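You operate a simulated robot arm through the tools that you are given. There is no shell and no other tool. Be economical: measure what you need, move in short steps, check, and stop when the job is done.

You are at the controls of a simulated robot arm. One attempt, no reset.

JOB
Stack the yellow pouch that says "G712" from the top of the steel table with the heat block on top of the yellow pouch that says "S230". Put the grey castor on the top of the steel table with the heat block away on the lower shelf of the tool board. Open the drawer of the box table, fetch the folded striped grey cloth and set it in the inside of the drawer of the box table, then shut the drawer. Put the small carton that says "Y235" from the top of the box table on top of the small carton of spares and the small carton labelled "Y372" on the small white board. Open the grey handled door of the spares cabinet, put the cream divider bar on the upper shelf of the spares cabinet and shut the door again. Take the folded grey cloth and leave it on the low shelf beside the strainer pot. Take the folded blue cloth and leave it on the upper shelf of the lamp table. Take the clear cup with the grey band and put it on the top shelf of the wide rack. Open the green handled door of the spares cabinet, take the strainer with the green handle and put it on the lower shelf of the spares cabinet, then shut the door. Lift the grey handled flap of the dark tank open. Any order will do. Set down upright: grey castor, small carton, cream divider bar, clear cup with the grey band, strainer with the green handle.

Only the result counts: the job must be done as asked and must still hold three seconds after the hand-in. Knocking over, shifting, dropping, spilling or breaking anything else fails it. Flat cloth is picked up by pressing the open fingertips on it (5 to 10 N) and closing them slowly along it; thin cloth reads only 2 to 8 mm in the jaws.

ROBOT AND FRAMES
A 7-joint arm with a fingered hand on a trunk, on a base that drives. Base frame: it is fixed to the floor where the robot stands at the start and does not move with it; the origin is under the middle of the robot, x ahead of it, y to its left, z up. Lengths are in mm, angles in degrees, forces in N, time in s.
With the tool pointing down near the work surface it reaches from about 160 to 320 mm from the robot's upright axis, wherever it stands. Its first joint turns from -115.0 to 115.0 degrees. Places, roughly: clear cup with the grey band (7x7x9 cm) [-7100, -5800, 1400]; cream divider bar (12x4x8 cm) [-5700, -6600, 1000]; drawer of the box table [900, 1600, 700]; folded blue cloth (11x7x3 cm) [-6000, -6300, 800]; folded grey cloth (11x7x3 cm) [-5400, -6700, 600]; folded striped grey cloth (11x7x3 cm) [500, 700, 800]; green handled door of the spares cabinet [-3900, -6700, 1200]; grey castor (11x8x11 cm) [500, 500, 800]; grey handled door of the spares cabinet [-4400, -6700, 1200]; grey handled flap of the dark tank [-6500, 1000, 700]; inside of the drawer of the box table [1000, 1600, 700]; low shelf beside the strainer pot (66x23 cm) [-7480, -5800, 300]; lower shelf of the spares cabinet [-4200, -7000, 800]; lower shelf of the tool board (17x93 cm) [1180, -1200, 920]; small carton [1000, 1750, 1000]; small carton of spares [1000, 1500, 1000]; small white board (17x12x2 cm) [1100, 1200, 900]; strainer with the green handle (11x11x14 cm) [-7500, -5800, 300]; top shelf of the wide rack [-5700, -6900, 1400]; upper shelf of the lamp table (110x26 cm) [-4180, -5120, 1280]; upper shelf of the spares cabinet [-4200, -7000, 1200]; yellow pouch [750, 0, 750]. Payload 3.1 kg.
The TCP is the grasp point between the finger pads, 22 mm short of the fingertips. In the tool frame z runs along the fingers and y along their closing line. Largest opening 112 mm; the body of the gripper starts 60 mm behind the TCP. The gripper is a hand of 3 fingers: y runs from the thumb to the fingers, the wrist lies at [0, 0, -218] in the tool frame, and closing takes about 1.5 s.
Orientation is told as [roll, pitch, yaw] about the base's x, y, z axes, in that order, counted from this pose: with the fingers straight down and closing along the base's y, the tool's x points along the base's -x, its y along +y and its z along -z.

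CONTROLS
- The arm moves only by the tool move_arm. Its argument "steps" is a list of rows, each a list of 6 numbers: the shift along the base's x, y, z in m, then the turn, a rotation vector about the base's x, y, z in degrees. In form: [[dx, dy, dz, wx, wy, wz], ...]. A call has 1 to 20 rows; each row shifts and turns the commanded pose from where the row before left it. "gripper" is the opening, from 0 (shut) to 1 (fully open), set as the call begins (left out, the last holds). Each row takes 0.2 s and may step no farther than 50 mm and 8.6 degrees from the row before; otherwise, or with a gripper value out of range, the whole call is refused. A pose out of reach is approached as far as the arm can. The call stops where the force on the tool passes 40 N (or 10 N more than at its start, if that is more) or the arm is blocked; 0.2 s more then pass. The fingers move at their own pace (about 108 mm/s each) and stop on an object; they squeeze with about 23 N. The grip force told is the motor's: it shows also when the fingers shut on nothing. Time passes only in rows, and 0.2 s behind the last, so rows that do not move let the fingers close. It gives the time, the measured TCP pose, the force on the tool (base axes), the opening and the grip force at its end, in the units of the frame above (readings bear some noise), with the torque about the TCP (base axes, N m) and any sound that the robot's microphone picked up.
- Cameras (640 x 400 px; columns grow to the right, rows downward): "scene" is now at [13.4, 169.6, 1581]; the picture's right is [0.21, -0.98, 0.00], its down [-0.79, -0.17, -0.59] and it looks along [0.58, 0.12, -0.81] (base axes); focal length 280 px, centre (320, 200). "wrist" rides on the gripper at [66, 3, -80] in the tool frame; the picture's right is [-0.05, 1.00, 0.00], its down [-0.77, -0.04, -0.64] and it looks along [-0.64, -0.03, 0.77] (tool axes); focal length 275 px, centre (320, 200). There is no depth. A picture from a camera that has moved, and an enlarged one, comes with that camera's place and axes in the base frame and with its lens.
- camera(camera): a new picture of that camera. It takes no simulated time.
- raise_lower(by): slides the trunk up (or, below 0, down) by that many mm; the arm and the scene camera ride with it, the base frame stays. It gives what a move gives, with no picture.
- drive_base(legs): drives the robot by 1 to 6 legs, each [ahead, left, turn to the left] in mm, mm and degrees, along the robot's own axes; the way and the turn of a leg run together, so that a leg with both is an arc; at most 1500 mm and 180 degrees a leg. The arm and the cameras ride along, it lands a little off, and it stops where it bumps. It gives what a move gives.
- grasp_type(shape): the hand has 3 fingers and takes this shape, open, in about a second: jaw (thumb against the fingers, like two jaws); tri (thumb and two fingers); tip (a fingertip pinch); poke (one finger out to press); point (the index stretched); flat (the hand flat); cup (the hand cupped); fist (a fist). The gripper value then closes the fingers along that shape, each until it touches; the sizes above hold for jaw. It gives what a move gives, with no picture.
- turn_head(pan, tilt): turns the head with the scene camera to pan (to the left, within 155 degrees either way) and tilt (down, from -29 to 69), counted from straight ahead of the robot. It gives what a move gives.
- zoom(camera, box): a new picture of the part [left, top, right, bottom] of that camera's present view, enlarged. It takes no simulated time.
- job_done(): hands the job in; it is judged then, once.

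Work in short steps. Places have to be worked out from the pictures, the camera data and where the tool is seen: move nearer, look again, correct. Check each grasp and each placing, and mend what went wrong. You have 598 turns and 360 pictures in all, those below and enlarged ones among them. Open the gripper and draw the arm clear of the work before you hand the job in, unless the task says otherwise; then end with one line.

The tools are called after "Emit:" as name(argument=value, ...) on one line, values as JSON. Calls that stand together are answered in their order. move_arm: Moves the arm, as the interface text tells. Its arguments: {"type":"object","properties":{"steps":{"type":"array"},"gripper":{"type":"number"}},"required":["steps"]} The other tools are called the same way: raise_lower (by) slides the trunk up or down; grasp_type (shape) gives the hand a shape; drive_base (legs) drives the base; turn_head (pan, tilt) turns the head that bears the scene camera; camera (camera) takes a picture; zoom (camera, box) takes an enlarged picture of a part of a camera's view; job_done () hands the job in.

At the start:

```text
time_s: 0.0
eef_pos: [244.3, 274.1, 1104.1]
tcp_rot: [0.0, 0.0, -0.1]
wrist_force: [0.5, -0.1, 0.5]
moment: [-0.04, -0.05, 0.0]
grip_width: 112.0
gripper_force: 0.0
shape: jaw
trunk travel left (down, up): [-725.0, 265.0]
robot x, y, heading: [0.1, -3.3, -0.1]
head pan, tilt: [12.2, 53.9]
```

scene: 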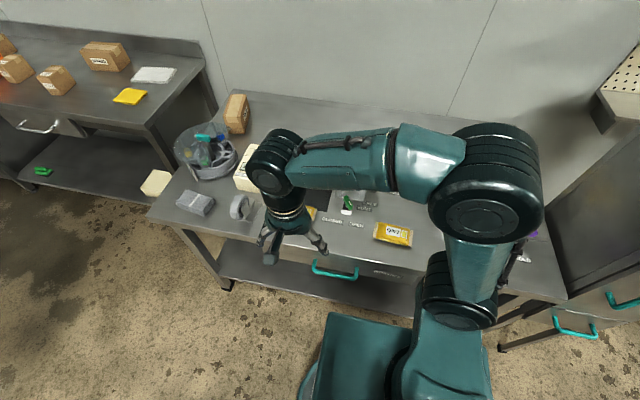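
wrist: 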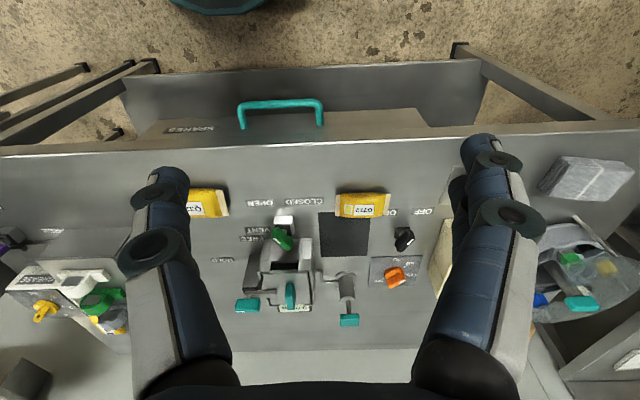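

I'll look closely at the table first with enlarged views.

Emit:
zoom(camera="wrist", box=[160, 160, 480, 360])

Emit:
zoom(camera="scene", box=[0, 20, 320, 220])

Emit:
zoom(camera="wrist", box=[0, 160, 240, 310])

```text
2.00 times, centred on (320, 260) of wrist
camera zoom: at [177.6, 275.4, 1183.9], right [0.05, 1.0, 0.0], down [0.77, -0.04, 0.64], along [0.64, -0.03, -0.77], focal length 551 px, centre (320, 80)
```

zoom: 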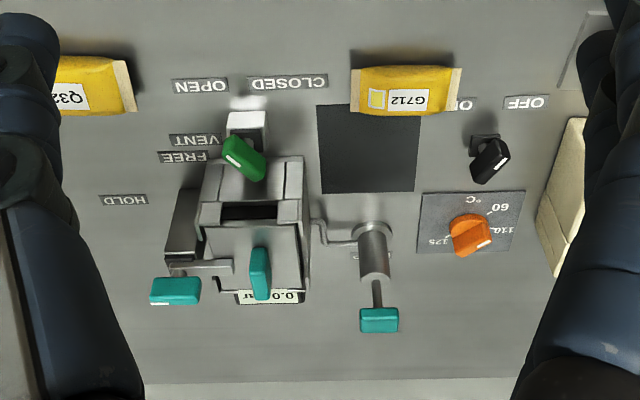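

```text
2.00 times, centred on (160, 120) of scene
camera zoom: at [13.4, 169.6, 1581.0], right [0.21, -0.98, 0.0], down [-0.79, -0.17, -0.59], along [0.58, 0.12, -0.81], focal length 560 px, centre (640, 360)
```

zoom: 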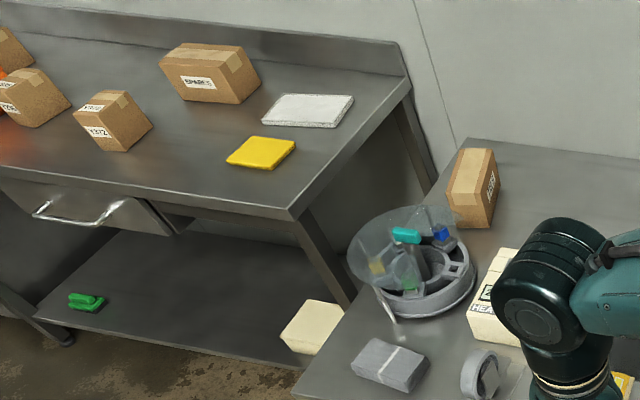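

```text
2.67 times, centred on (120, 235) of wrist
camera zoom: at [177.6, 275.4, 1183.9], right [0.05, 1.0, 0.0], down [0.77, -0.04, 0.64], along [0.64, -0.03, -0.77], focal length 734 px, centre (853, 107)
```

zoom: 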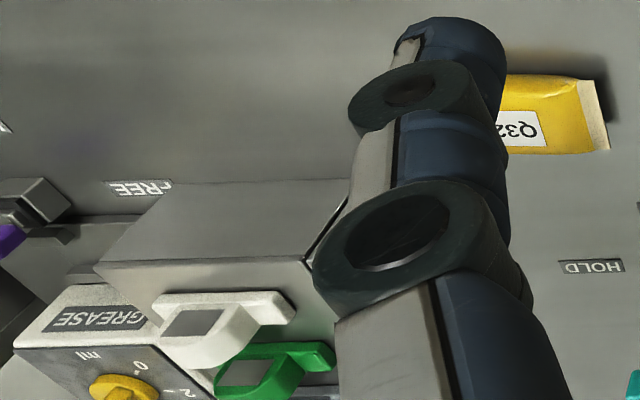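

S230 is not yet seen; I swing the arm right at this height to look over the right part of the table.

Emit:
move_arm(steps=[[0.01, -0.04, 0, 0, 0, 0], [0.01, -0.04, 0, 0, 0, 0], [0.01, -0.04, 0, 0, 0, 0], [0.01, -0.04, 0, 0, 0, 0], [0, -0.04, 0, 0, 0, 0], [0, -0.04, 0, 0, 0, 0], [0, -0.04, 0, 0, 0, 0], [0, -0.04, 0, 0, 0, 0], [0, -0.04, 0, 0, 0, 0], [0, -0.04, 0, 0, 0, 0]])

Emit:
camera(camera="wrist")

Emit:
camera(camera="scene")

```text
time_s: 2.2
eef_pos: [284.2, -128.0, 1104.5]
tcp_rot: [0.0, 0.0, 0.0]
wrist_force: [-0.7, -0.1, 0.3]
moment: [0.01, -0.01, 0.02]
grip_width: 111.7
gripper_force: 0.0
shape: jaw
trunk travel left (down, up): [-725.0, 265.0]
robot x, y, heading: [0.1, 0.8, 0.1]
head pan, tilt: [12.2, 53.9]
```

```text
354 pictures are left
camera wrist: at [217.4, -126.2, 1185.3], right [0.05, 1.0, 0.0], down [0.77, -0.04, 0.64], along [0.64, -0.03, -0.77], focal length 275 px, centre (320, 200)
```

wrist: 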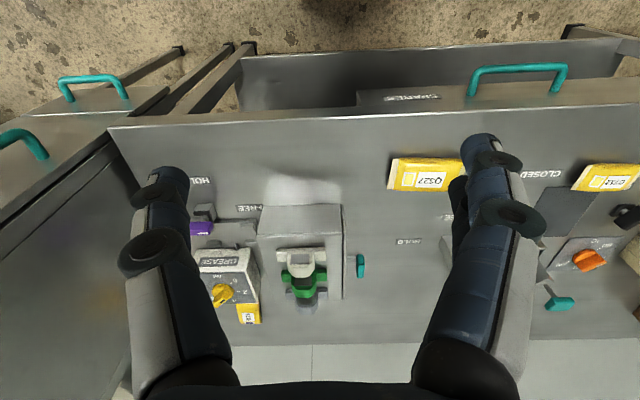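

```text
353 pictures are left
camera scene: at [13.1, 168.7, 1581.1], right [0.21, -0.98, 0.0], down [-0.79, -0.17, -0.59], along [0.58, 0.12, -0.81], focal length 280 px, centre (320, 200)
```

scene: 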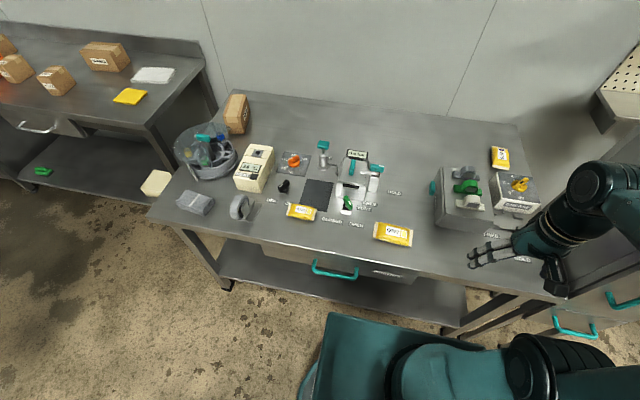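

A third pouch lies behind the grease dispenser; zoom to read it.

Emit:
zoom(camera="scene", box=[420, 130, 580, 230])

Emit:
zoom(camera="wrist", box=[180, 160, 380, 340])

Emit:
zoom(camera="scene", box=[140, 80, 400, 250])

```text
4.00 times, centred on (500, 180) of scene
camera zoom: at [13.1, 168.7, 1581.1], right [0.21, -0.98, 0.0], down [-0.79, -0.17, -0.59], along [0.58, 0.12, -0.81], focal length 1120 px, centre (-400, 280)
```

zoom: 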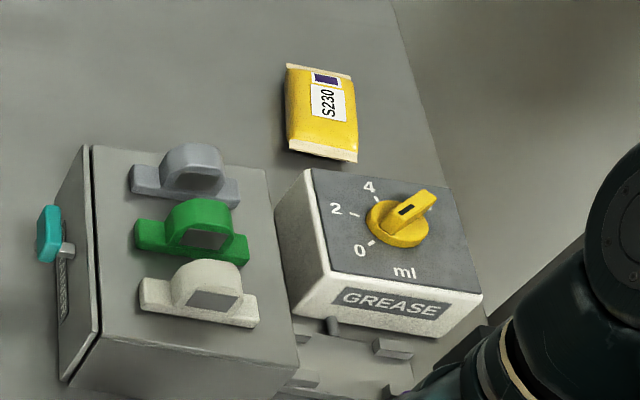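

```text
2.22 times, centred on (280, 250) of wrist
camera zoom: at [217.4, -126.2, 1185.3], right [0.05, 1.0, 0.0], down [0.77, -0.04, 0.64], along [0.64, -0.03, -0.77], focal length 612 px, centre (409, 89)
```

zoom: 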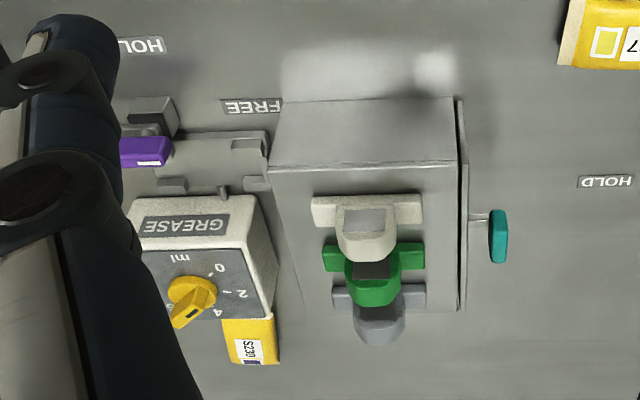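

```text
2.35 times, centred on (270, 165) of scene
camera zoom: at [13.1, 168.7, 1581.1], right [0.21, -0.98, 0.0], down [-0.79, -0.17, -0.59], along [0.58, 0.12, -0.81], focal length 659 px, centre (438, 282)
```

zoom: 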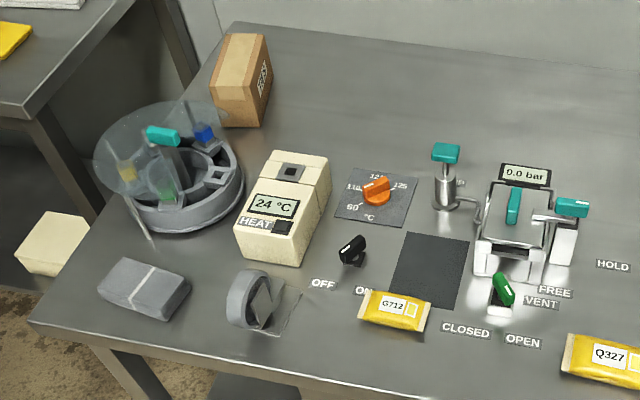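

S230 found behind the grease box near (880,-337). Now I look at my own base to know its footprint.

Emit:
turn_head(pan=0, tilt=69)

Emit:
camera(camera="scene")

Emit:
turn_head(pan=-45, tilt=35)

Emit:
camera(camera="scene")

Emit:
turn_head(pan=50, tilt=30)

Emit:
camera(camera="scene")

```text
time_s: 3.0
eef_pos: [285.1, -128.2, 1105.9]
tcp_rot: [-0.1, 0.1, 0.0]
wrist_force: [0.7, -0.4, 0.1]
moment: [0.05, 0.03, -0.02]
grip_width: 112.0
gripper_force: 0.1
shape: jaw
trunk travel left (down, up): [-725.0, 265.0]
robot x, y, heading: [0.4, 3.3, 0.2]
head pan, tilt: [0.0, 68.8]
```

```text
349 pictures are left
camera scene: at [-2.2, 153.9, 1564.3], right [0.0, -1.0, 0.0], down [-0.93, 0.0, -0.36], along [0.36, 0.0, -0.93], focal length 280 px, centre (320, 200)
```

scene: 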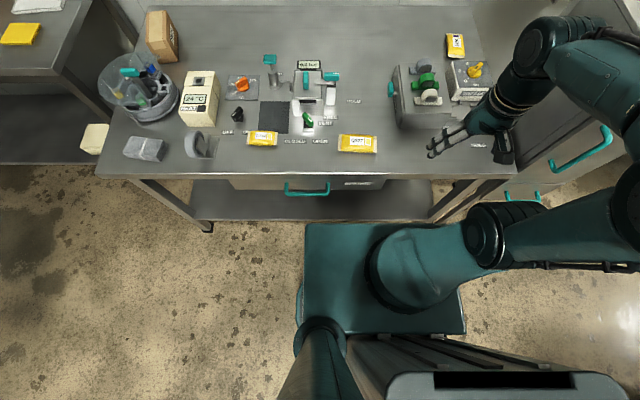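

```text
time_s: 4.1
eef_pos: [284.6, -128.6, 1105.3]
tcp_rot: [0.0, -0.1, 0.0]
wrist_force: [0.4, 0.4, -0.7]
moment: [0.0, -0.01, 0.02]
grip_width: 111.9
gripper_force: 0.0
shape: jaw
trunk travel left (down, up): [-725.0, 265.0]
robot x, y, heading: [1.4, 0.9, -0.1]
head pan, tilt: [-45.0, 35.0]
```

```text
348 pictures are left
camera scene: at [4.1, 91.7, 1607.9], right [-0.71, -0.71, 0.0], down [-0.41, 0.41, -0.82], along [0.58, -0.58, -0.57], focal length 280 px, centre (320, 200)
```

scene: 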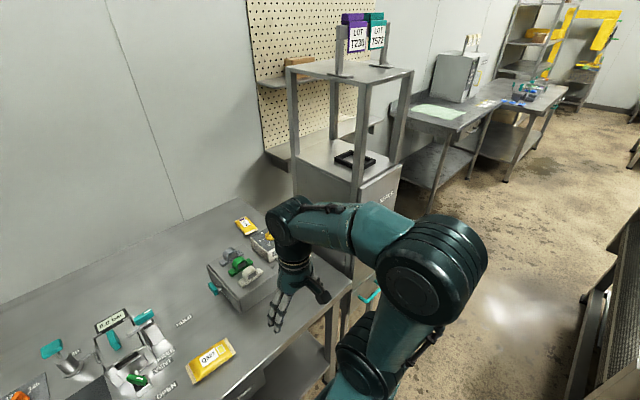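

```text
time_s: 5.8
eef_pos: [283.6, -126.8, 1105.9]
tcp_rot: [0.0, 0.0, 0.0]
wrist_force: [-0.3, 0.0, 0.2]
moment: [0.01, -0.02, 0.02]
grip_width: 111.8
gripper_force: 0.0
shape: jaw
trunk travel left (down, up): [-725.0, 265.0]
robot x, y, heading: [0.9, -1.8, -0.1]
head pan, tilt: [50.0, 30.0]
```

```text
347 pictures are left
camera scene: at [0.0, 223.1, 1615.7], right [0.77, -0.64, 0.0], down [-0.32, -0.38, -0.87], along [0.56, 0.66, -0.5], focal length 280 px, centre (320, 200)
```

scene: 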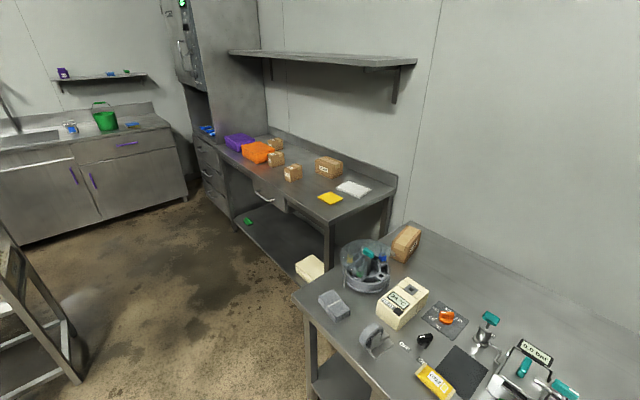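

The table is ~385–1130 mm deep in x, top about z 800. I test how far the arm really reaches ahead at this height.

Emit:
move_arm(steps=[[0.05, 0, 0, 0, 0, 0], [0.05, 0, 0, 0, 0, 0], [0.05, 0, 0, 0, 0, 0], [0.05, 0, 0, 0, 0, 0], [0.05, 0, 0, 0, 0, 0], [0.05, 0, 0, 0, 0, 0], [0.05, 0, 0, 0, 0, 0], [0.05, 0, 0, 0, 0, 0], [0.05, 0, 0, 0, 0, 0], [0.05, 0, 0, 0, 0, 0]])

Emit:
camera(camera="scene")

```text
time_s: 8.0
eef_pos: [624.5, -116.1, 1097.5]
tcp_rot: [0.0, 0.1, 0.1]
wrist_force: [0.3, 0.3, 0.1]
moment: [0.02, 0.01, 0.0]
grip_width: 112.1
gripper_force: 0.0
shape: jaw
out of reach, approached as far as the arm can: row 7, 8, 9, 10
trunk travel left (down, up): [-725.0, 265.0]
robot x, y, heading: [-1.7, 0.4, 0.1]
head pan, tilt: [50.0, 30.0]
```

```text
346 pictures are left
camera scene: at [-1.1, 222.6, 1615.8], right [0.77, -0.64, 0.0], down [-0.32, -0.38, -0.87], along [0.56, 0.66, -0.5], focal length 280 px, centre (320, 200)
```

scene: 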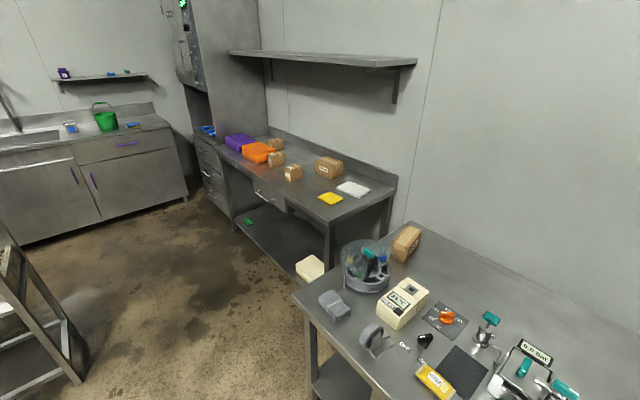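

Full reach with tool down is ~635 mm, better than stated. I retract, zoom on the G712 pouch with the head down to measure it.

Emit:
move_arm(steps=[[-0.05, 0, 0, 0, 0, 0], [-0.05, 0.02, 0, 0, 0, 0], [-0.05, 0.02, 0, 0, 0, 0], [-0.05, 0.02, 0, 0, 0, 0], [-0.05, 0.02, 0, 0, 0, 0]])

Emit:
turn_head(pan=0, tilt=60)

Emit:
zoom(camera="scene", box=[80, 100, 400, 300])

```text
refused: row 2 steps farther than a row can; nothing moved
```

```text
time_s: 9.2
eef_pos: [623.6, -115.1, 1096.4]
tcp_rot: [0.1, 0.0, -0.1]
wrist_force: [-0.1, 0.3, -0.2]
moment: [0.01, -0.02, 0.03]
grip_width: 111.8
gripper_force: 0.0
shape: jaw
trunk travel left (down, up): [-725.0, 265.0]
robot x, y, heading: [-3.3, 0.9, 0.1]
head pan, tilt: [0.0, 60.0]
```

```text
2.00 times, centred on (240, 200) of scene
camera zoom: at [8.8, 154.0, 1573.6], right [0.0, -1.0, 0.0], down [-0.87, 0.0, -0.5], along [0.5, 0.0, -0.87], focal length 560 px, centre (480, 200)
```

zoom: 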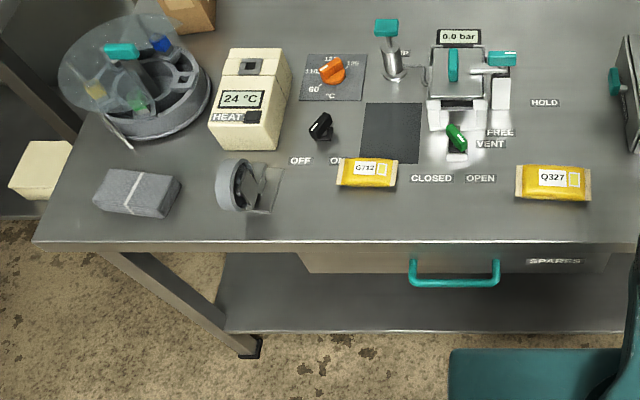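

G712 is at about (496,335), ~98×50 mm, long along y. I pull the arm back and drive nearer.

Emit:
move_arm(steps=[[-0.05, 0, 0, 0, 0, 0], [-0.045, 0.02, 0, 0, 0, 0], [-0.045, 0.02, 0, 0, 0, 0], [-0.045, 0.02, 0, 0, 0, 0], [-0.045, 0.02, 0, 0, 0, 0]])

Emit:
drive_base(legs=[[60, 0, 0]])

Emit:
camera(camera="wrist")

```text
time_s: 10.4
eef_pos: [396.2, -35.9, 1101.5]
tcp_rot: [0.0, -0.2, -0.1]
wrist_force: [-0.8, 0.9, 0.2]
moment: [-0.03, -0.05, 0.0]
grip_width: 112.0
gripper_force: 0.2
shape: jaw
trunk travel left (down, up): [-725.0, 265.0]
robot x, y, heading: [0.7, 0.9, 0.1]
head pan, tilt: [0.0, 60.0]
```

```text
time_s: 11.3
eef_pos: [459.4, -37.3, 1099.5]
tcp_rot: [-0.1, 0.2, -0.1]
wrist_force: [-0.2, -0.2, -0.9]
moment: [0.0, 0.02, 0.02]
grip_width: 112.0
gripper_force: 0.0
shape: jaw
trunk travel left (down, up): [-725.0, 265.0]
robot x, y, heading: [58.4, -1.1, -0.1]
head pan, tilt: [0.0, 60.0]
```

```text
344 pictures are left
camera wrist: at [392.1, -33.8, 1180.3], right [0.05, 1.0, 0.0], down [0.77, -0.04, 0.63], along [0.63, -0.03, -0.77], focal length 275 px, centre (320, 200)
```

wrist: 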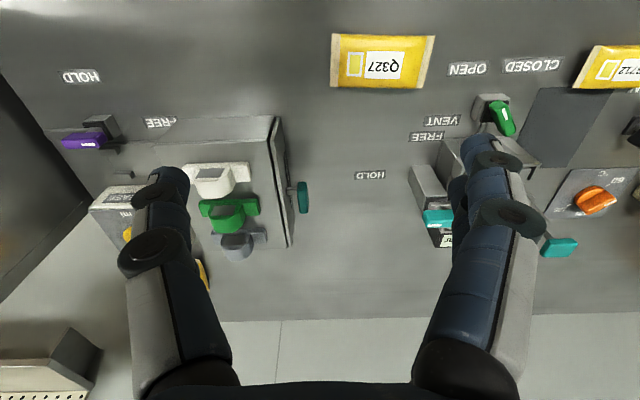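

Base is fine. I now turn the tool: yaw −90 (closing along x, camera toward +y), moving the hand toward G712's right side.

Emit:
move_arm(steps=[[0, 0.02, 0, 0, 0, -8.2], [0, 0.02, 0, 0, 0, -8.2], [0, 0.02, 0, 0, 0, -8.2], [0, 0.02, 0, 0, 0, -8.2], [0, 0.02, 0, 0, 0, -8.2], [0, 0.02, 0, 0, 0, -8.2], [0, 0.02, 0, 0, 0, -8.2], [0, 0.02, 0, 0, 0, -8.2], [0, 0.02, 0, 0, 0, -8.2], [0, 0.02, 0, 0, 0, -8.1], [0, 0.02, 0, 0, 0, -8.1]])

Emit:
move_arm(steps=[[0, 0.03, 0, 8, 0, 0], [0, 0.03, 0, 8, 0, 0], [0, 0.03, 0, 8, 0, 0], [0, 0.03, 0, 8, 0, 0], [0, 0.03, 0, 8, 0, 0]])

```text
time_s: 13.8
eef_pos: [458.0, 185.0, 1099.7]
tcp_rot: [0.0, -0.1, -90.2]
wrist_force: [-1.0, 0.0, 0.4]
moment: [-0.01, -0.02, 0.01]
grip_width: 111.7
gripper_force: 0.1
shape: jaw
trunk travel left (down, up): [-725.0, 265.0]
robot x, y, heading: [60.6, -3.0, -0.1]
head pan, tilt: [0.0, 60.0]
```

```text
time_s: 14.9
eef_pos: [458.6, 334.9, 1101.4]
tcp_rot: [0.0, 40.0, -89.8]
wrist_force: [-0.5, 0.5, 0.3]
moment: [-0.01, -0.01, -0.01]
grip_width: 112.0
gripper_force: 0.1
shape: jaw
trunk travel left (down, up): [-725.0, 265.0]
robot x, y, heading: [61.2, -0.3, -0.1]
head pan, tilt: [0.0, 60.0]
```

Pose holds. Lower the trunk, center over G712 and look with the wrist camera.

Emit:
raise_lower(by=-170)

Emit:
move_arm(steps=[[0.037, 0, 0, 0, 0, 0], [0, 0, 0, 0, 0, 0]], gripper=0.75)

Emit:
camera(camera="wrist")

```text
time_s: 16.9
eef_pos: [457.9, 331.9, 931.5]
tcp_rot: [0.0, 40.0, -90.0]
wrist_force: [0.3, 1.0, 0.2]
moment: [-0.01, 0.0, -0.01]
grip_width: 111.7
gripper_force: 0.0
shape: jaw
trunk travel left (down, up): [-555.0, 435.0]
robot x, y, heading: [61.1, -0.5, -0.0]
head pan, tilt: [0.0, 60.0]
```

```text
time_s: 17.5
eef_pos: [495.3, 333.6, 931.2]
tcp_rot: [0.0, 40.0, -89.9]
wrist_force: [0.2, 0.3, 0.4]
moment: [0.01, -0.01, -0.02]
grip_width: 84.4
gripper_force: 0.2
shape: jaw
trunk travel left (down, up): [-555.0, 435.0]
robot x, y, heading: [57.3, -0.4, 0.2]
head pan, tilt: [0.0, 60.0]
```

```text
343 pictures are left
camera wrist: at [498.0, 331.6, 1035.7], right [1.0, -0.04, -0.03], down [-0.04, -1.0, -0.01], along [-0.03, 0.01, -1.0], focal length 275 px, centre (320, 200)
```

wrist: 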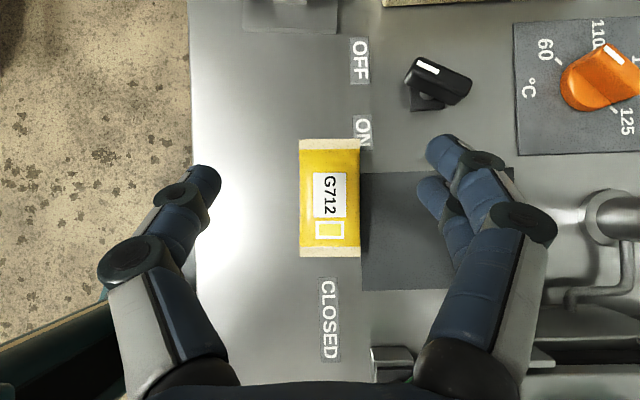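

Pouch centered between the fingers. Descend to just above the table.

Emit:
move_arm(steps=[[0.003, 0, -0.04, 0, 0, 0], [0, 0, -0.04, 0, 0, 0], [0, 0, -0.015, 0, 0, 0], [0, 0, -0.005, 0, 0, 0], [0, 0, -0.005, 0, 0, 0]])

Emit:
camera(camera="wrist")

```text
time_s: 18.7
eef_pos: [498.5, 335.2, 825.1]
tcp_rot: [0.0, 40.1, -90.0]
wrist_force: [0.5, 0.3, 1.6]
moment: [0.02, -0.08, 0.03]
grip_width: 84.4
gripper_force: 0.1
shape: jaw
trunk travel left (down, up): [-555.0, 435.0]
robot x, y, heading: [61.4, -0.5, -0.2]
head pan, tilt: [0.0, 60.0]
```

```text
342 pictures are left
camera wrist: at [501.8, 332.2, 929.4], right [1.0, -0.04, -0.03], down [-0.04, -1.0, -0.01], along [-0.03, 0.01, -1.0], focal length 275 px, centre (320, 200)
```

wrist: 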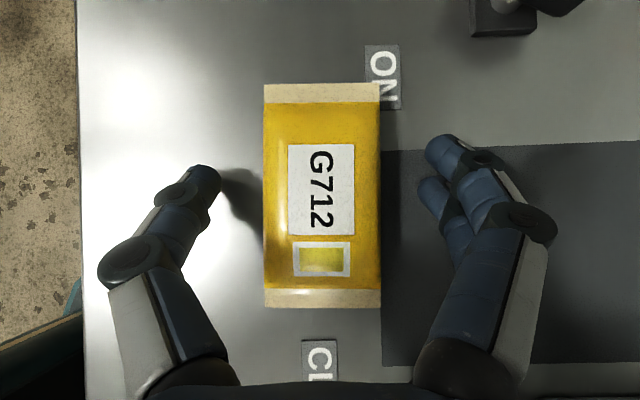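

Fingers flank the pouch; a bit lower, then close.

Emit:
move_arm(steps=[[0, 0, -0.005, 0, 0, 0]])

Emit:
move_arm(steps=[[0, 0, 0, 0, 0, 0], [0, 0, 0, 0, 0, 0], [0, 0, 0, 0, 0, 0], [0, 0, 0, 0, 0, 0], [0, 0, 0, 0, 0, 0], [0, 0, 0, 0, 0, 0], [0, 0, 0, 0, 0, 0]], gripper=0)

Emit:
move_arm(steps=[[0, 0, 0.03, 0, 0, 0], [0, 0, 0.04, 0, 0, 0], [0, 0, 0.04, 0, 0, 0]])

Emit:
camera(camera="wrist")

```text
time_s: 19.1
eef_pos: [497.2, 335.5, 823.0]
tcp_rot: [0.4, 40.3, -89.6]
wrist_force: [-2.9, 2.3, 22.1]
moment: [0.11, -1.14, 0.12]
grip_width: 83.4
gripper_force: 0.1
shape: jaw
trunk travel left (down, up): [-555.0, 435.0]
robot x, y, heading: [58.8, 1.3, -0.0]
head pan, tilt: [0.0, 60.0]
```

```text
time_s: 20.7
eef_pos: [499.4, 333.0, 822.8]
tcp_rot: [0.4, 40.3, -89.9]
wrist_force: [9.6, 4.8, 35.0]
moment: [0.21, -2.06, 0.21]
grip_width: 49.3
gripper_force: 23.0
shape: jaw
trunk travel left (down, up): [-555.0, 435.0]
robot x, y, heading: [61.5, -1.3, -0.1]
head pan, tilt: [0.0, 60.0]
```

```text
time_s: 21.5
eef_pos: [499.2, 333.6, 931.8]
tcp_rot: [-0.1, 39.9, -90.0]
wrist_force: [0.3, 0.4, -0.7]
moment: [0.01, 0.01, -0.01]
grip_width: 45.7
gripper_force: 22.7
shape: jaw
trunk travel left (down, up): [-555.0, 435.0]
robot x, y, heading: [61.7, 0.5, 0.1]
head pan, tilt: [0.0, 60.0]
```

```text
341 pictures are left
camera wrist: at [501.3, 332.7, 1034.8], right [1.0, -0.04, -0.03], down [-0.04, -1.0, -0.01], along [-0.03, 0.01, -1.0], focal length 275 px, centre (320, 200)
```

wrist: 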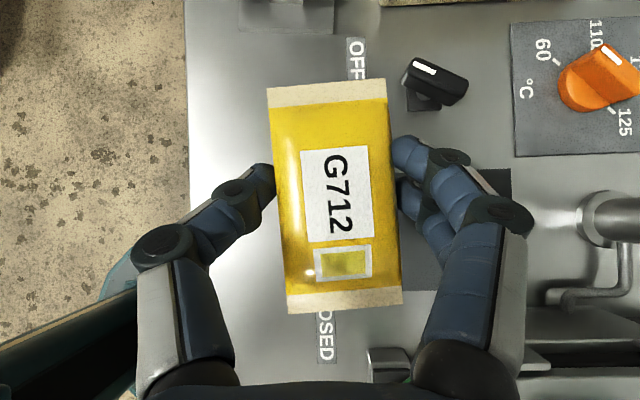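

G712 is held. I raise it, turn it −90° about z so the tool points ahead, then drive right.

Emit:
move_arm(steps=[[0, 0, 0.04, 0, 0, 0], [0, 0, 0.04, 0, 0, 0], [0, -0.01, 0.04, 0, 0, 0], [0, -0.03, 0, 0, 0, -8.2], [0, -0.03, 0, 0, 0, -8.2], [0, -0.03, 0, 0, 0, -8.2], [0, -0.03, 0, 0, 0, -8.2], [0, -0.03, 0, 0, 0, -8.2], [0, -0.03, 0, 0, 0, -8.2], [0, -0.03, 0, 0, 0, -8.2], [0, -0.03, 0, 0, 0, -8.2], [0, -0.03, 0, 0, 0, -8.2], [0, -0.03, 0, 0, 0, -8.1], [0, -0.03, 0, 0, 0, -8.1]])

Emit:
turn_head(pan=-15, tilt=50)

Emit:
camera(camera="scene")

```text
time_s: 24.5
eef_pos: [497.5, -8.0, 1050.7]
tcp_rot: [-0.2, 40.0, 179.8]
wrist_force: [0.6, 0.5, -1.0]
moment: [0.01, -0.01, 0.02]
grip_width: 45.8
gripper_force: 22.9
shape: jaw
trunk travel left (down, up): [-555.0, 435.0]
robot x, y, heading: [61.6, 0.7, -0.1]
head pan, tilt: [0.0, 60.0]
```

```text
time_s: 25.2
eef_pos: [499.4, -6.9, 1051.1]
tcp_rot: [0.1, 40.0, 180.0]
wrist_force: [0.7, 0.2, 0.2]
moment: [-0.02, 0.03, -0.04]
grip_width: 45.1
gripper_force: 22.9
shape: jaw
trunk travel left (down, up): [-555.0, 435.0]
robot x, y, heading: [60.1, -0.2, 0.1]
head pan, tilt: [-15.0, 50.0]
```

```text
340 pictures are left
camera scene: at [76.1, 134.0, 1416.1], right [-0.26, -0.97, 0.0], down [-0.74, 0.2, -0.64], along [0.62, -0.17, -0.77], focal length 280 px, centre (320, 200)
```

scene: 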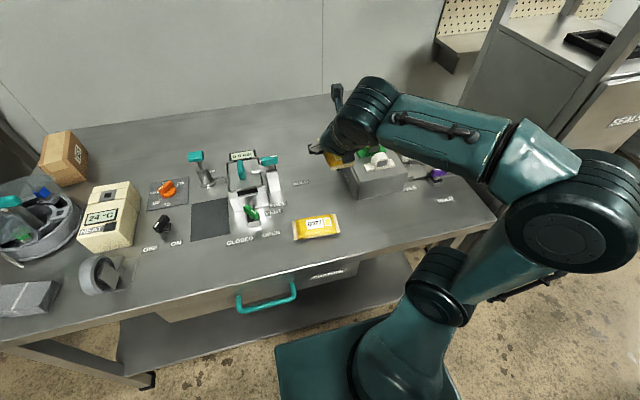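

Elbow sticks out right but the cabinet front lies further ahead; I drive right 345 mm.

Emit:
drive_base(legs=[[0, -345, 0]])

Emit:
camera(camera="scene")

Emit:
camera(camera="wrist")

```text
time_s: 27.5
eef_pos: [497.8, -351.0, 1051.7]
tcp_rot: [-0.1, 40.1, 180.1]
wrist_force: [0.1, -1.0, -0.4]
moment: [-0.01, -0.01, 0.01]
grip_width: 45.3
gripper_force: 22.7
shape: jaw
trunk travel left (down, up): [-555.0, 435.0]
robot x, y, heading: [59.4, -343.9, -0.0]
head pan, tilt: [-15.0, 50.0]
```

```text
339 pictures are left
camera scene: at [76.0, -210.4, 1416.3], right [-0.26, -0.97, 0.0], down [-0.74, 0.2, -0.64], along [0.62, -0.17, -0.77], focal length 280 px, centre (320, 200)
```

scene: 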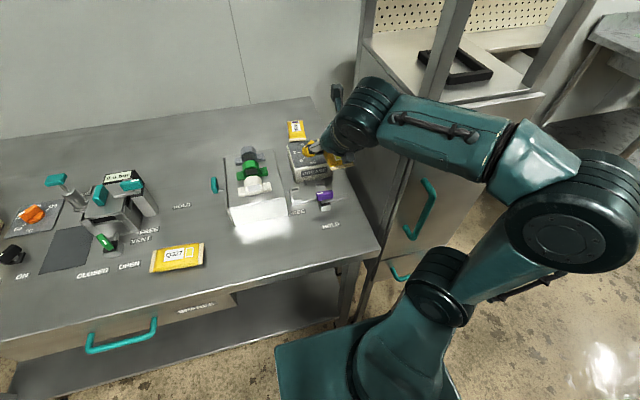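

```text
338 pictures are left
camera wrist: at [497.5, -354.7, 1155.1], right [-0.04, -1.0, -0.03], down [-1.0, 0.04, -0.01], along [0.01, 0.03, -1.0], focal length 275 px, centre (320, 200)
```

wrist: 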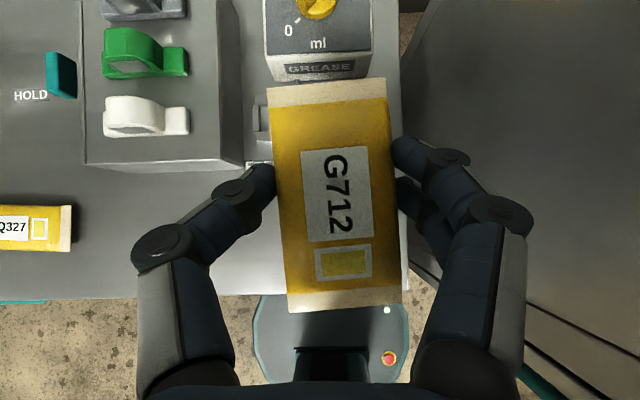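

Table edge confirmed at x≈375. Drive 50 mm ahead, then extend over the grease box at safe height.

Emit:
drive_base(legs=[[50, 0, 0]])

Emit:
move_arm(steps=[[0.04, 0, 0, 0, 0, 0], [0.04, 0, 0, 0, 0, 0], [0.04, 0, 0, 0, 0, 0], [0.04, 0, -0.01, 0, 0, 0], [0.04, 0, -0.02, 0, 0, 0], [0.04, 0, -0.02, 0, 0, 0]])

Emit:
camera(camera="wrist")

Emit:
camera(camera="scene")

```text
time_s: 28.4
eef_pos: [550.4, -350.9, 1050.2]
tcp_rot: [0.0, 39.9, -180.0]
wrist_force: [-0.1, 0.1, -0.3]
moment: [0.01, 0.01, 0.0]
grip_width: 45.4
gripper_force: 22.6
shape: jaw
trunk travel left (down, up): [-555.0, 435.0]
robot x, y, heading: [110.8, -341.3, 0.1]
head pan, tilt: [-15.0, 50.0]
```

```text
time_s: 29.8
eef_pos: [790.8, -348.6, 1001.0]
tcp_rot: [0.0, 39.9, -179.9]
wrist_force: [0.4, -0.3, -1.2]
moment: [0.03, 0.04, 0.01]
grip_width: 44.9
gripper_force: 23.3
shape: jaw
trunk travel left (down, up): [-555.0, 435.0]
robot x, y, heading: [110.4, -343.2, 0.1]
head pan, tilt: [-15.0, 50.0]
```

```text
337 pictures are left
camera wrist: at [789.2, -353.0, 1105.8], right [-0.03, -1.0, -0.03], down [-1.0, 0.03, -0.01], along [0.01, 0.03, -1.0], focal length 275 px, centre (320, 200)
```

wrist: 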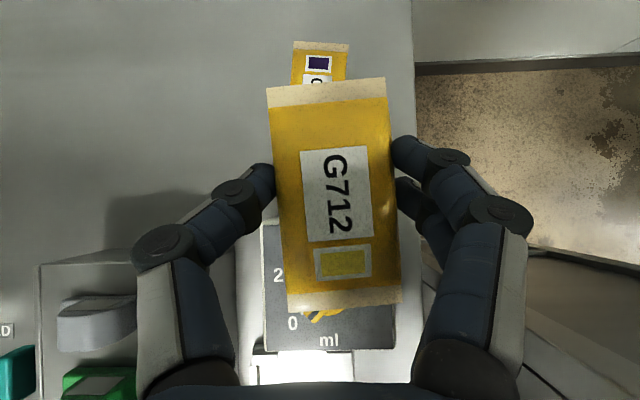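

```text
336 pictures are left
camera scene: at [127.6, -209.0, 1416.1], right [-0.26, -0.97, 0.0], down [-0.74, 0.2, -0.64], along [0.62, -0.17, -0.77], focal length 280 px, centre (320, 200)
```

scene: 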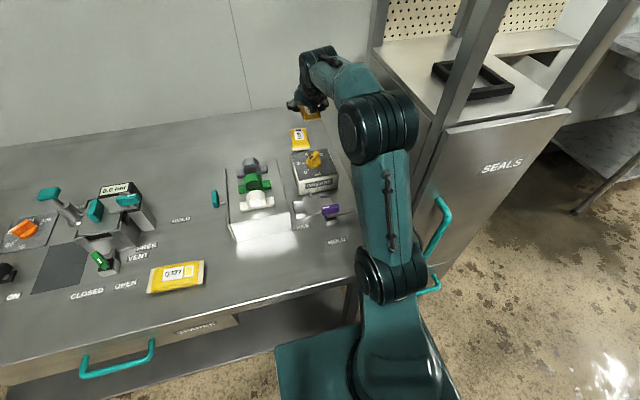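

S230 center ≈ (903,−349). I tilt 8° more for reach, correct yaw −6°, and move over it at z≈900.

Emit:
move_arm(steps=[[0.02, 0.003, 0, 0, -8, 0], [0.03, 0.003, -0.02, 0, 0, -6], [0.03, 0, -0.02, 0, 0, 0], [0.03, 0, -0.03, 0, 0, 0], [0, 0, -0.02, 0, 0, 0]])

Emit:
camera(camera="wrist")

Emit:
zoom(camera="scene", box=[220, 40, 420, 200])

```text
time_s: 31.0
eef_pos: [898.7, -343.4, 912.7]
tcp_rot: [0.0, 48.0, 174.0]
wrist_force: [0.2, -0.2, -1.2]
moment: [0.02, 0.01, -0.01]
grip_width: 45.5
gripper_force: 22.9
shape: jaw
trunk travel left (down, up): [-555.0, 435.0]
robot x, y, heading: [108.0, -345.4, -0.2]
head pan, tilt: [-15.0, 50.0]
```

```text
335 pictures are left
camera wrist: at [882.2, -345.7, 1015.8], right [-0.14, -0.99, -0.04], down [-0.98, 0.14, -0.15], along [0.15, 0.01, -0.99], focal length 275 px, centre (320, 200)
```

wrist: 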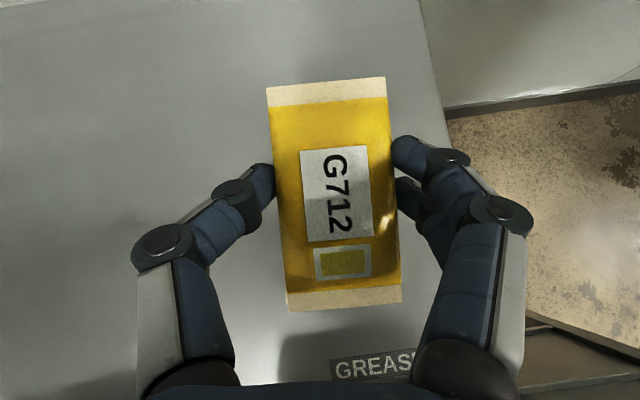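

```text
2.50 times, centred on (320, 120) of scene
camera zoom: at [125.7, -209.3, 1416.2], right [-0.26, -0.97, 0.0], down [-0.74, 0.2, -0.64], along [0.62, -0.17, -0.77], focal length 700 px, centre (320, 400)
```

zoom: 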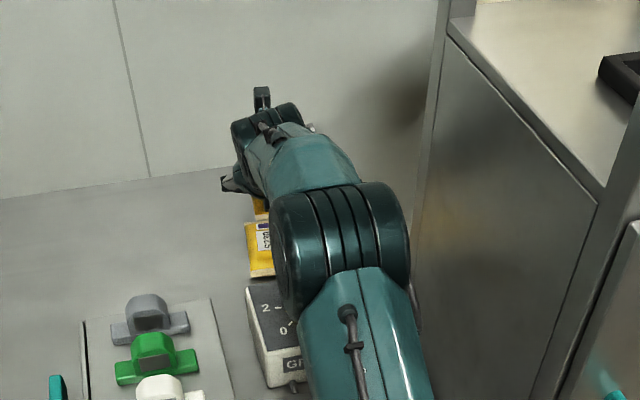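

G712 hides S230 in the wrist view, so they align. Lower in small steps until contact.

Emit:
move_arm(steps=[[0, 0.004, -0.03, 0, 0, 0], [0, 0, -0.025, 0, 0, 0]])

Emit:
move_arm(steps=[[0, 0, -0.004, 0, 0, 0], [0, 0, -0.004, 0, 0, 0], [0, 0, -0.004, 0, 0, 0]])

```text
time_s: 31.6
eef_pos: [900.4, -339.2, 856.4]
tcp_rot: [0.0, 47.9, 174.0]
wrist_force: [0.7, 0.0, -1.1]
moment: [-0.01, 0.01, 0.02]
grip_width: 45.4
gripper_force: 23.1
shape: jaw
trunk travel left (down, up): [-555.0, 435.0]
robot x, y, heading: [111.8, -344.2, -0.2]
head pan, tilt: [-15.0, 50.0]
```

```text
time_s: 32.4
eef_pos: [898.5, -339.2, 848.4]
tcp_rot: [0.0, 48.3, 174.1]
wrist_force: [2.3, 0.0, 12.4]
moment: [-0.1, -0.01, 0.08]
grip_width: 45.5
gripper_force: 22.9
shape: jaw
trunk travel left (down, up): [-555.0, 435.0]
robot x, y, heading: [110.7, -343.9, 0.0]
head pan, tilt: [-15.0, 50.0]
```

Contact at 12 N. Open slowly to 0.7 and look before retreating.

Emit:
move_arm(steps=[[0, 0, 0, 0, 0, 0], [0, 0, 0, 0, 0, 0], [0, 0, 0, 0, 0, 0], [0, 0, 0, 0, 0, 0]], gripper=0.75)

Emit:
camera(camera="wrist")

```text
time_s: 33.4
eef_pos: [898.5, -338.5, 845.3]
tcp_rot: [0.0, 48.0, 173.9]
wrist_force: [0.4, 0.1, 0.1]
moment: [-0.04, 0.01, 0.01]
grip_width: 83.8
gripper_force: 0.0
shape: jaw
trunk travel left (down, up): [-555.0, 435.0]
robot x, y, heading: [107.0, -344.1, -0.0]
head pan, tilt: [-15.0, 50.0]
```

```text
333 pictures are left
camera wrist: at [882.0, -341.8, 947.6], right [-0.14, -0.99, -0.03], down [-0.98, 0.14, -0.15], along [0.15, 0.01, -0.99], focal length 275 px, centre (320, 200)
```

wrist: 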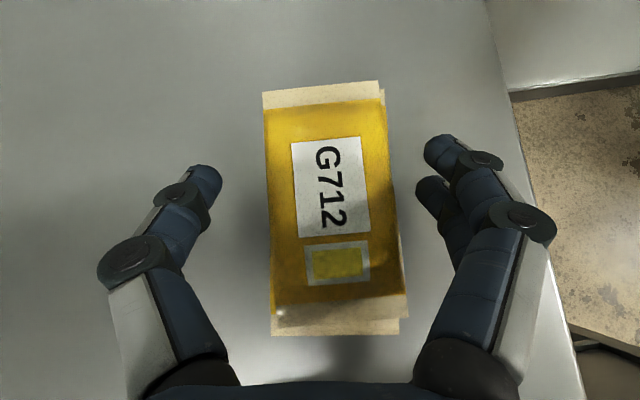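

G712 sits squarely on S230. Retreat along the tool axis upward, then raise.

Emit:
move_arm(steps=[[-0.015, 0, 0.02, 0, 0, 0], [-0.03, 0, 0.035, 0, 0, 0], [-0.03, 0, 0.035, 0, 0, 0], [-0.03, 0, 0.035, 0, 0, 0], [-0.04, 0, 0.03, 0, 0, 0], [-0.04, 0, 0.02, 0, 0, 0], [-0.05, 0, 0, 0, 0, 0], [-0.05, 0, 0, 0, 0, 0], [-0.05, 0, 0, 0, 0, 0], [-0.05, 0, 0, 0, 0, 6]])

Emit:
zoom(camera="scene", box=[220, 80, 420, 205])

```text
time_s: 35.6
eef_pos: [513.0, -337.5, 1021.4]
tcp_rot: [-0.1, 48.1, -179.9]
wrist_force: [0.2, 0.2, 0.3]
moment: [0.0, 0.02, -0.02]
grip_width: 84.0
gripper_force: 0.0
shape: jaw
trunk travel left (down, up): [-555.0, 435.0]
robot x, y, heading: [109.8, -343.0, -0.3]
head pan, tilt: [-15.0, 50.0]
```

```text
3.20 times, centred on (320, 142) of scene
camera zoom: at [124.7, -208.9, 1416.1], right [-0.26, -0.97, 0.0], down [-0.74, 0.2, -0.64], along [0.62, -0.17, -0.77], focal length 896 px, centre (320, 384)
```

zoom: 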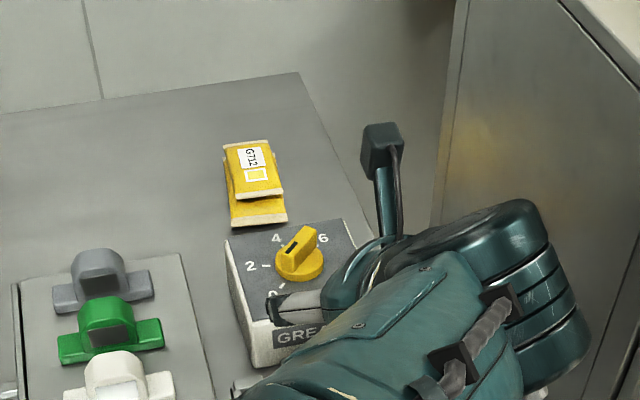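

Stack done. Now look right toward the tool board for the castor's destination.

Emit:
drive_base(legs=[[-200, 0, 0], [0, -600, 0]])

Emit:
turn_head(pan=-10, tilt=20)

Emit:
camera(camera="scene")

```text
time_s: 40.3
eef_pos: [308.6, -956.5, 1020.8]
tcp_rot: [-0.1, 47.9, 179.6]
wrist_force: [-0.1, 0.6, -0.4]
moment: [-0.01, 0.0, 0.0]
grip_width: 83.9
gripper_force: 0.2
shape: jaw
trunk travel left (down, up): [-555.0, 435.0]
robot x, y, heading: [-92.3, -957.5, -0.5]
head pan, tilt: [-15.0, 50.0]
```

```text
time_s: 41.2
eef_pos: [308.9, -956.3, 1021.3]
tcp_rot: [0.1, 48.0, 179.7]
wrist_force: [0.3, -0.4, -0.8]
moment: [-0.03, 0.02, 0.01]
grip_width: 83.8
gripper_force: 0.1
shape: jaw
trunk travel left (down, up): [-555.0, 435.0]
robot x, y, heading: [-93.9, -958.8, -0.3]
head pan, tilt: [-10.0, 20.0]
```

```text
331 pictures are left
camera scene: at [-60.5, -819.6, 1461.7], right [-0.18, -0.98, 0.0], down [-0.34, 0.06, -0.94], along [0.92, -0.17, -0.34], focal length 280 px, centre (320, 200)
```

scene: 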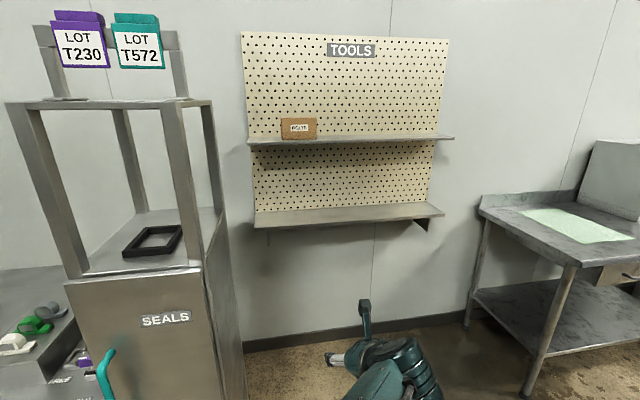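

The tool board is clear with open floor before it. I go back for the castor; first drive there and restore the tool to vertical.

Emit:
drive_base(legs=[[0, 1430, 0], [120, 0, 0]])

Emit:
turn_head(pan=0, tilt=55)

Emit:
move_arm(steps=[[0, 0, 0, 0, 8, 0], [0, 0, 0, 0, 8, 0], [0, 0, 0, 0, 8, 0], [0, 0, 0, 0, 8, 0], [0, 0, 0, 0, 8, 0], [0, 0, 0, 0, 8, 0]], gripper=1)

Emit:
camera(camera="scene")

Emit:
camera(camera="wrist")

```text
time_s: 49.0
eef_pos: [428.8, 435.6, 1020.0]
tcp_rot: [0.1, 47.9, -179.7]
wrist_force: [0.7, 0.3, -0.7]
moment: [0.0, 0.02, 0.0]
grip_width: 83.5
gripper_force: 0.2
shape: jaw
trunk travel left (down, up): [-555.0, 435.0]
robot x, y, heading: [24.2, 429.5, 0.6]
head pan, tilt: [-10.0, 20.0]
```

```text
time_s: 50.0
eef_pos: [427.6, 435.3, 1021.1]
tcp_rot: [0.0, 48.0, -179.7]
wrist_force: [1.4, 0.1, 0.4]
moment: [0.04, 0.01, -0.01]
grip_width: 83.7
gripper_force: 0.1
shape: jaw
trunk travel left (down, up): [-555.0, 435.0]
robot x, y, heading: [22.6, 428.6, 0.1]
head pan, tilt: [0.0, 55.0]
```

```text
time_s: 51.4
eef_pos: [427.5, 433.6, 1020.9]
tcp_rot: [-0.1, -0.2, -179.8]
wrist_force: [0.1, -0.6, 0.3]
moment: [-0.01, 0.0, 0.0]
grip_width: 111.8
gripper_force: 0.0
shape: jaw
trunk travel left (down, up): [-555.0, 435.0]
robot x, y, heading: [16.6, 428.5, 0.3]
head pan, tilt: [0.0, 55.0]
```

```text
330 pictures are left
camera scene: at [37.3, 583.1, 1409.7], right [0.01, -1.0, 0.0], down [-0.82, 0.0, -0.57], along [0.57, 0.0, -0.82], focal length 280 px, centre (320, 200)
```

scene: 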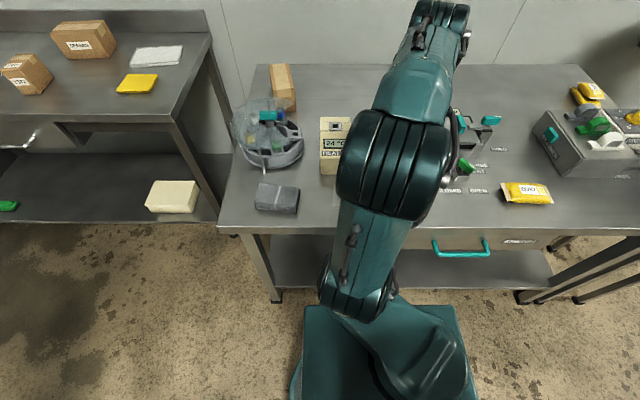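

```text
329 pictures are left
camera wrist: at [493.3, 429.9, 1100.5], right [-0.04, -1.0, 0.0], down [-0.77, 0.03, 0.64], along [-0.64, 0.03, -0.77], focal length 275 px, centre (320, 200)
```

wrist: 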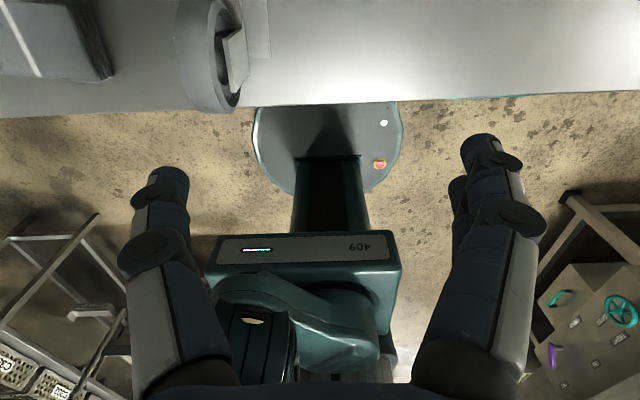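

The castor is near (450–500, 515). I yaw the tool back by +180° while rising, to view it from the front.

Emit:
move_arm(steps=[[0, 0, 0.01, 0, 0, 8.2], [0, 0, 0.01, 0, 0, 8.2], [0, 0, 0.01, 0, 0, 8.2], [0, 0, 0.01, 0, 0, 8.2], [0, 0, 0.01, 0, 0, 8.2], [0, 0, 0, 0, 0, 8.2], [0, 0, 0, 0, 0, 8.2], [0, 0, 0, 0, 0, 8.2], [0, 0, 0, 0, 0, 8.2], [0, 0, 0, 0, 0, 8.1], [0, 0, 0, 0, 0, 8.1]])

Emit:
move_arm(steps=[[0, 0, 0, 0, 0, 8.2], [0, 0, 0, 0, 0, 8.2], [0, 0, 0, 0, 0, 8.2], [0, 0, 0, 0, 0, 8.2], [0, 0, 0, 0, 0, 8.2], [0, 0, 0, 0, 0, 8.2], [0, 0, 0, 0, 0, 8.2], [-0.02, 0.02, 0, 0, 0, 8.2], [-0.02, 0.02, 0, 0, 0, 8.2], [-0.03, 0.02, 0, 0, 0, 8.1], [-0.03, 0.02, 0, 0, 0, 8.1]])

Emit:
camera(camera="wrist")

```text
time_s: 53.8
eef_pos: [426.5, 435.5, 1069.1]
tcp_rot: [-0.2, 0.0, -89.5]
wrist_force: [-0.2, 0.0, 0.1]
moment: [-0.01, 0.01, 0.03]
grip_width: 111.8
gripper_force: 0.1
shape: jaw
trunk travel left (down, up): [-555.0, 435.0]
robot x, y, heading: [21.8, 430.6, 0.4]
head pan, tilt: [0.0, 55.0]
```

```text
time_s: 56.2
eef_pos: [327.5, 514.8, 1071.3]
tcp_rot: [-0.2, -0.1, 0.1]
wrist_force: [0.2, 0.5, 0.7]
moment: [0.0, 0.01, -0.01]
grip_width: 112.0
gripper_force: 0.1
shape: jaw
trunk travel left (down, up): [-555.0, 435.0]
robot x, y, heading: [26.5, 428.6, 0.3]
head pan, tilt: [0.0, 55.0]
```

```text
328 pictures are left
camera wrist: at [260.4, 518.1, 1151.6], right [0.04, 1.0, 0.0], down [0.77, -0.03, 0.64], along [0.64, -0.03, -0.77], focal length 275 px, centre (320, 200)
```

wrist: 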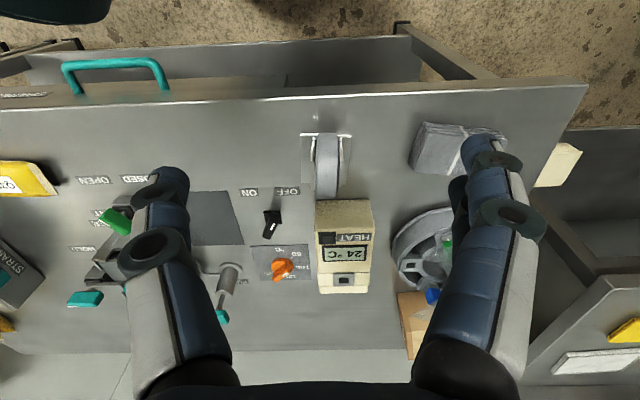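

Emit:
zoom(camera="wrist", box=[260, 110, 420, 210])

Emit:
zoom(camera="scene", box=[230, 90, 390, 230])

```text
4.00 times, centred on (340, 160) of wrist
camera zoom: at [260.4, 518.1, 1151.6], right [0.04, 1.0, 0.0], down [0.77, -0.03, 0.64], along [0.64, -0.03, -0.77], focal length 1101 px, centre (240, 360)
```

zoom: 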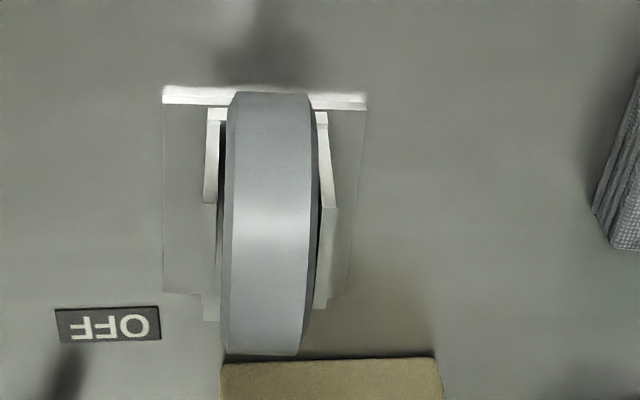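

```text
2.86 times, centred on (310, 160) of scene
camera zoom: at [36.2, 583.0, 1409.7], right [0.01, -1.0, 0.0], down [-0.82, 0.0, -0.57], along [0.57, 0.0, -0.82], focal length 800 px, centre (349, 314)
```

zoom: 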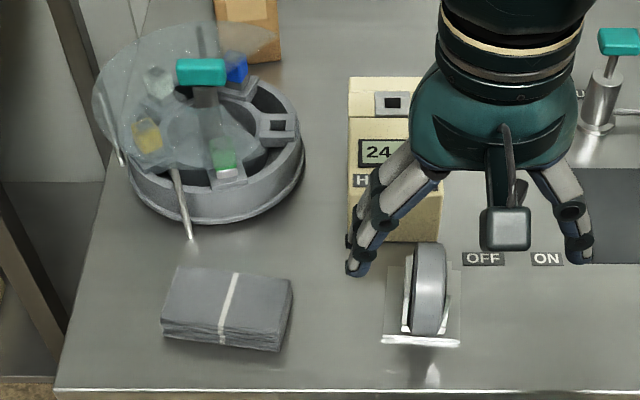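

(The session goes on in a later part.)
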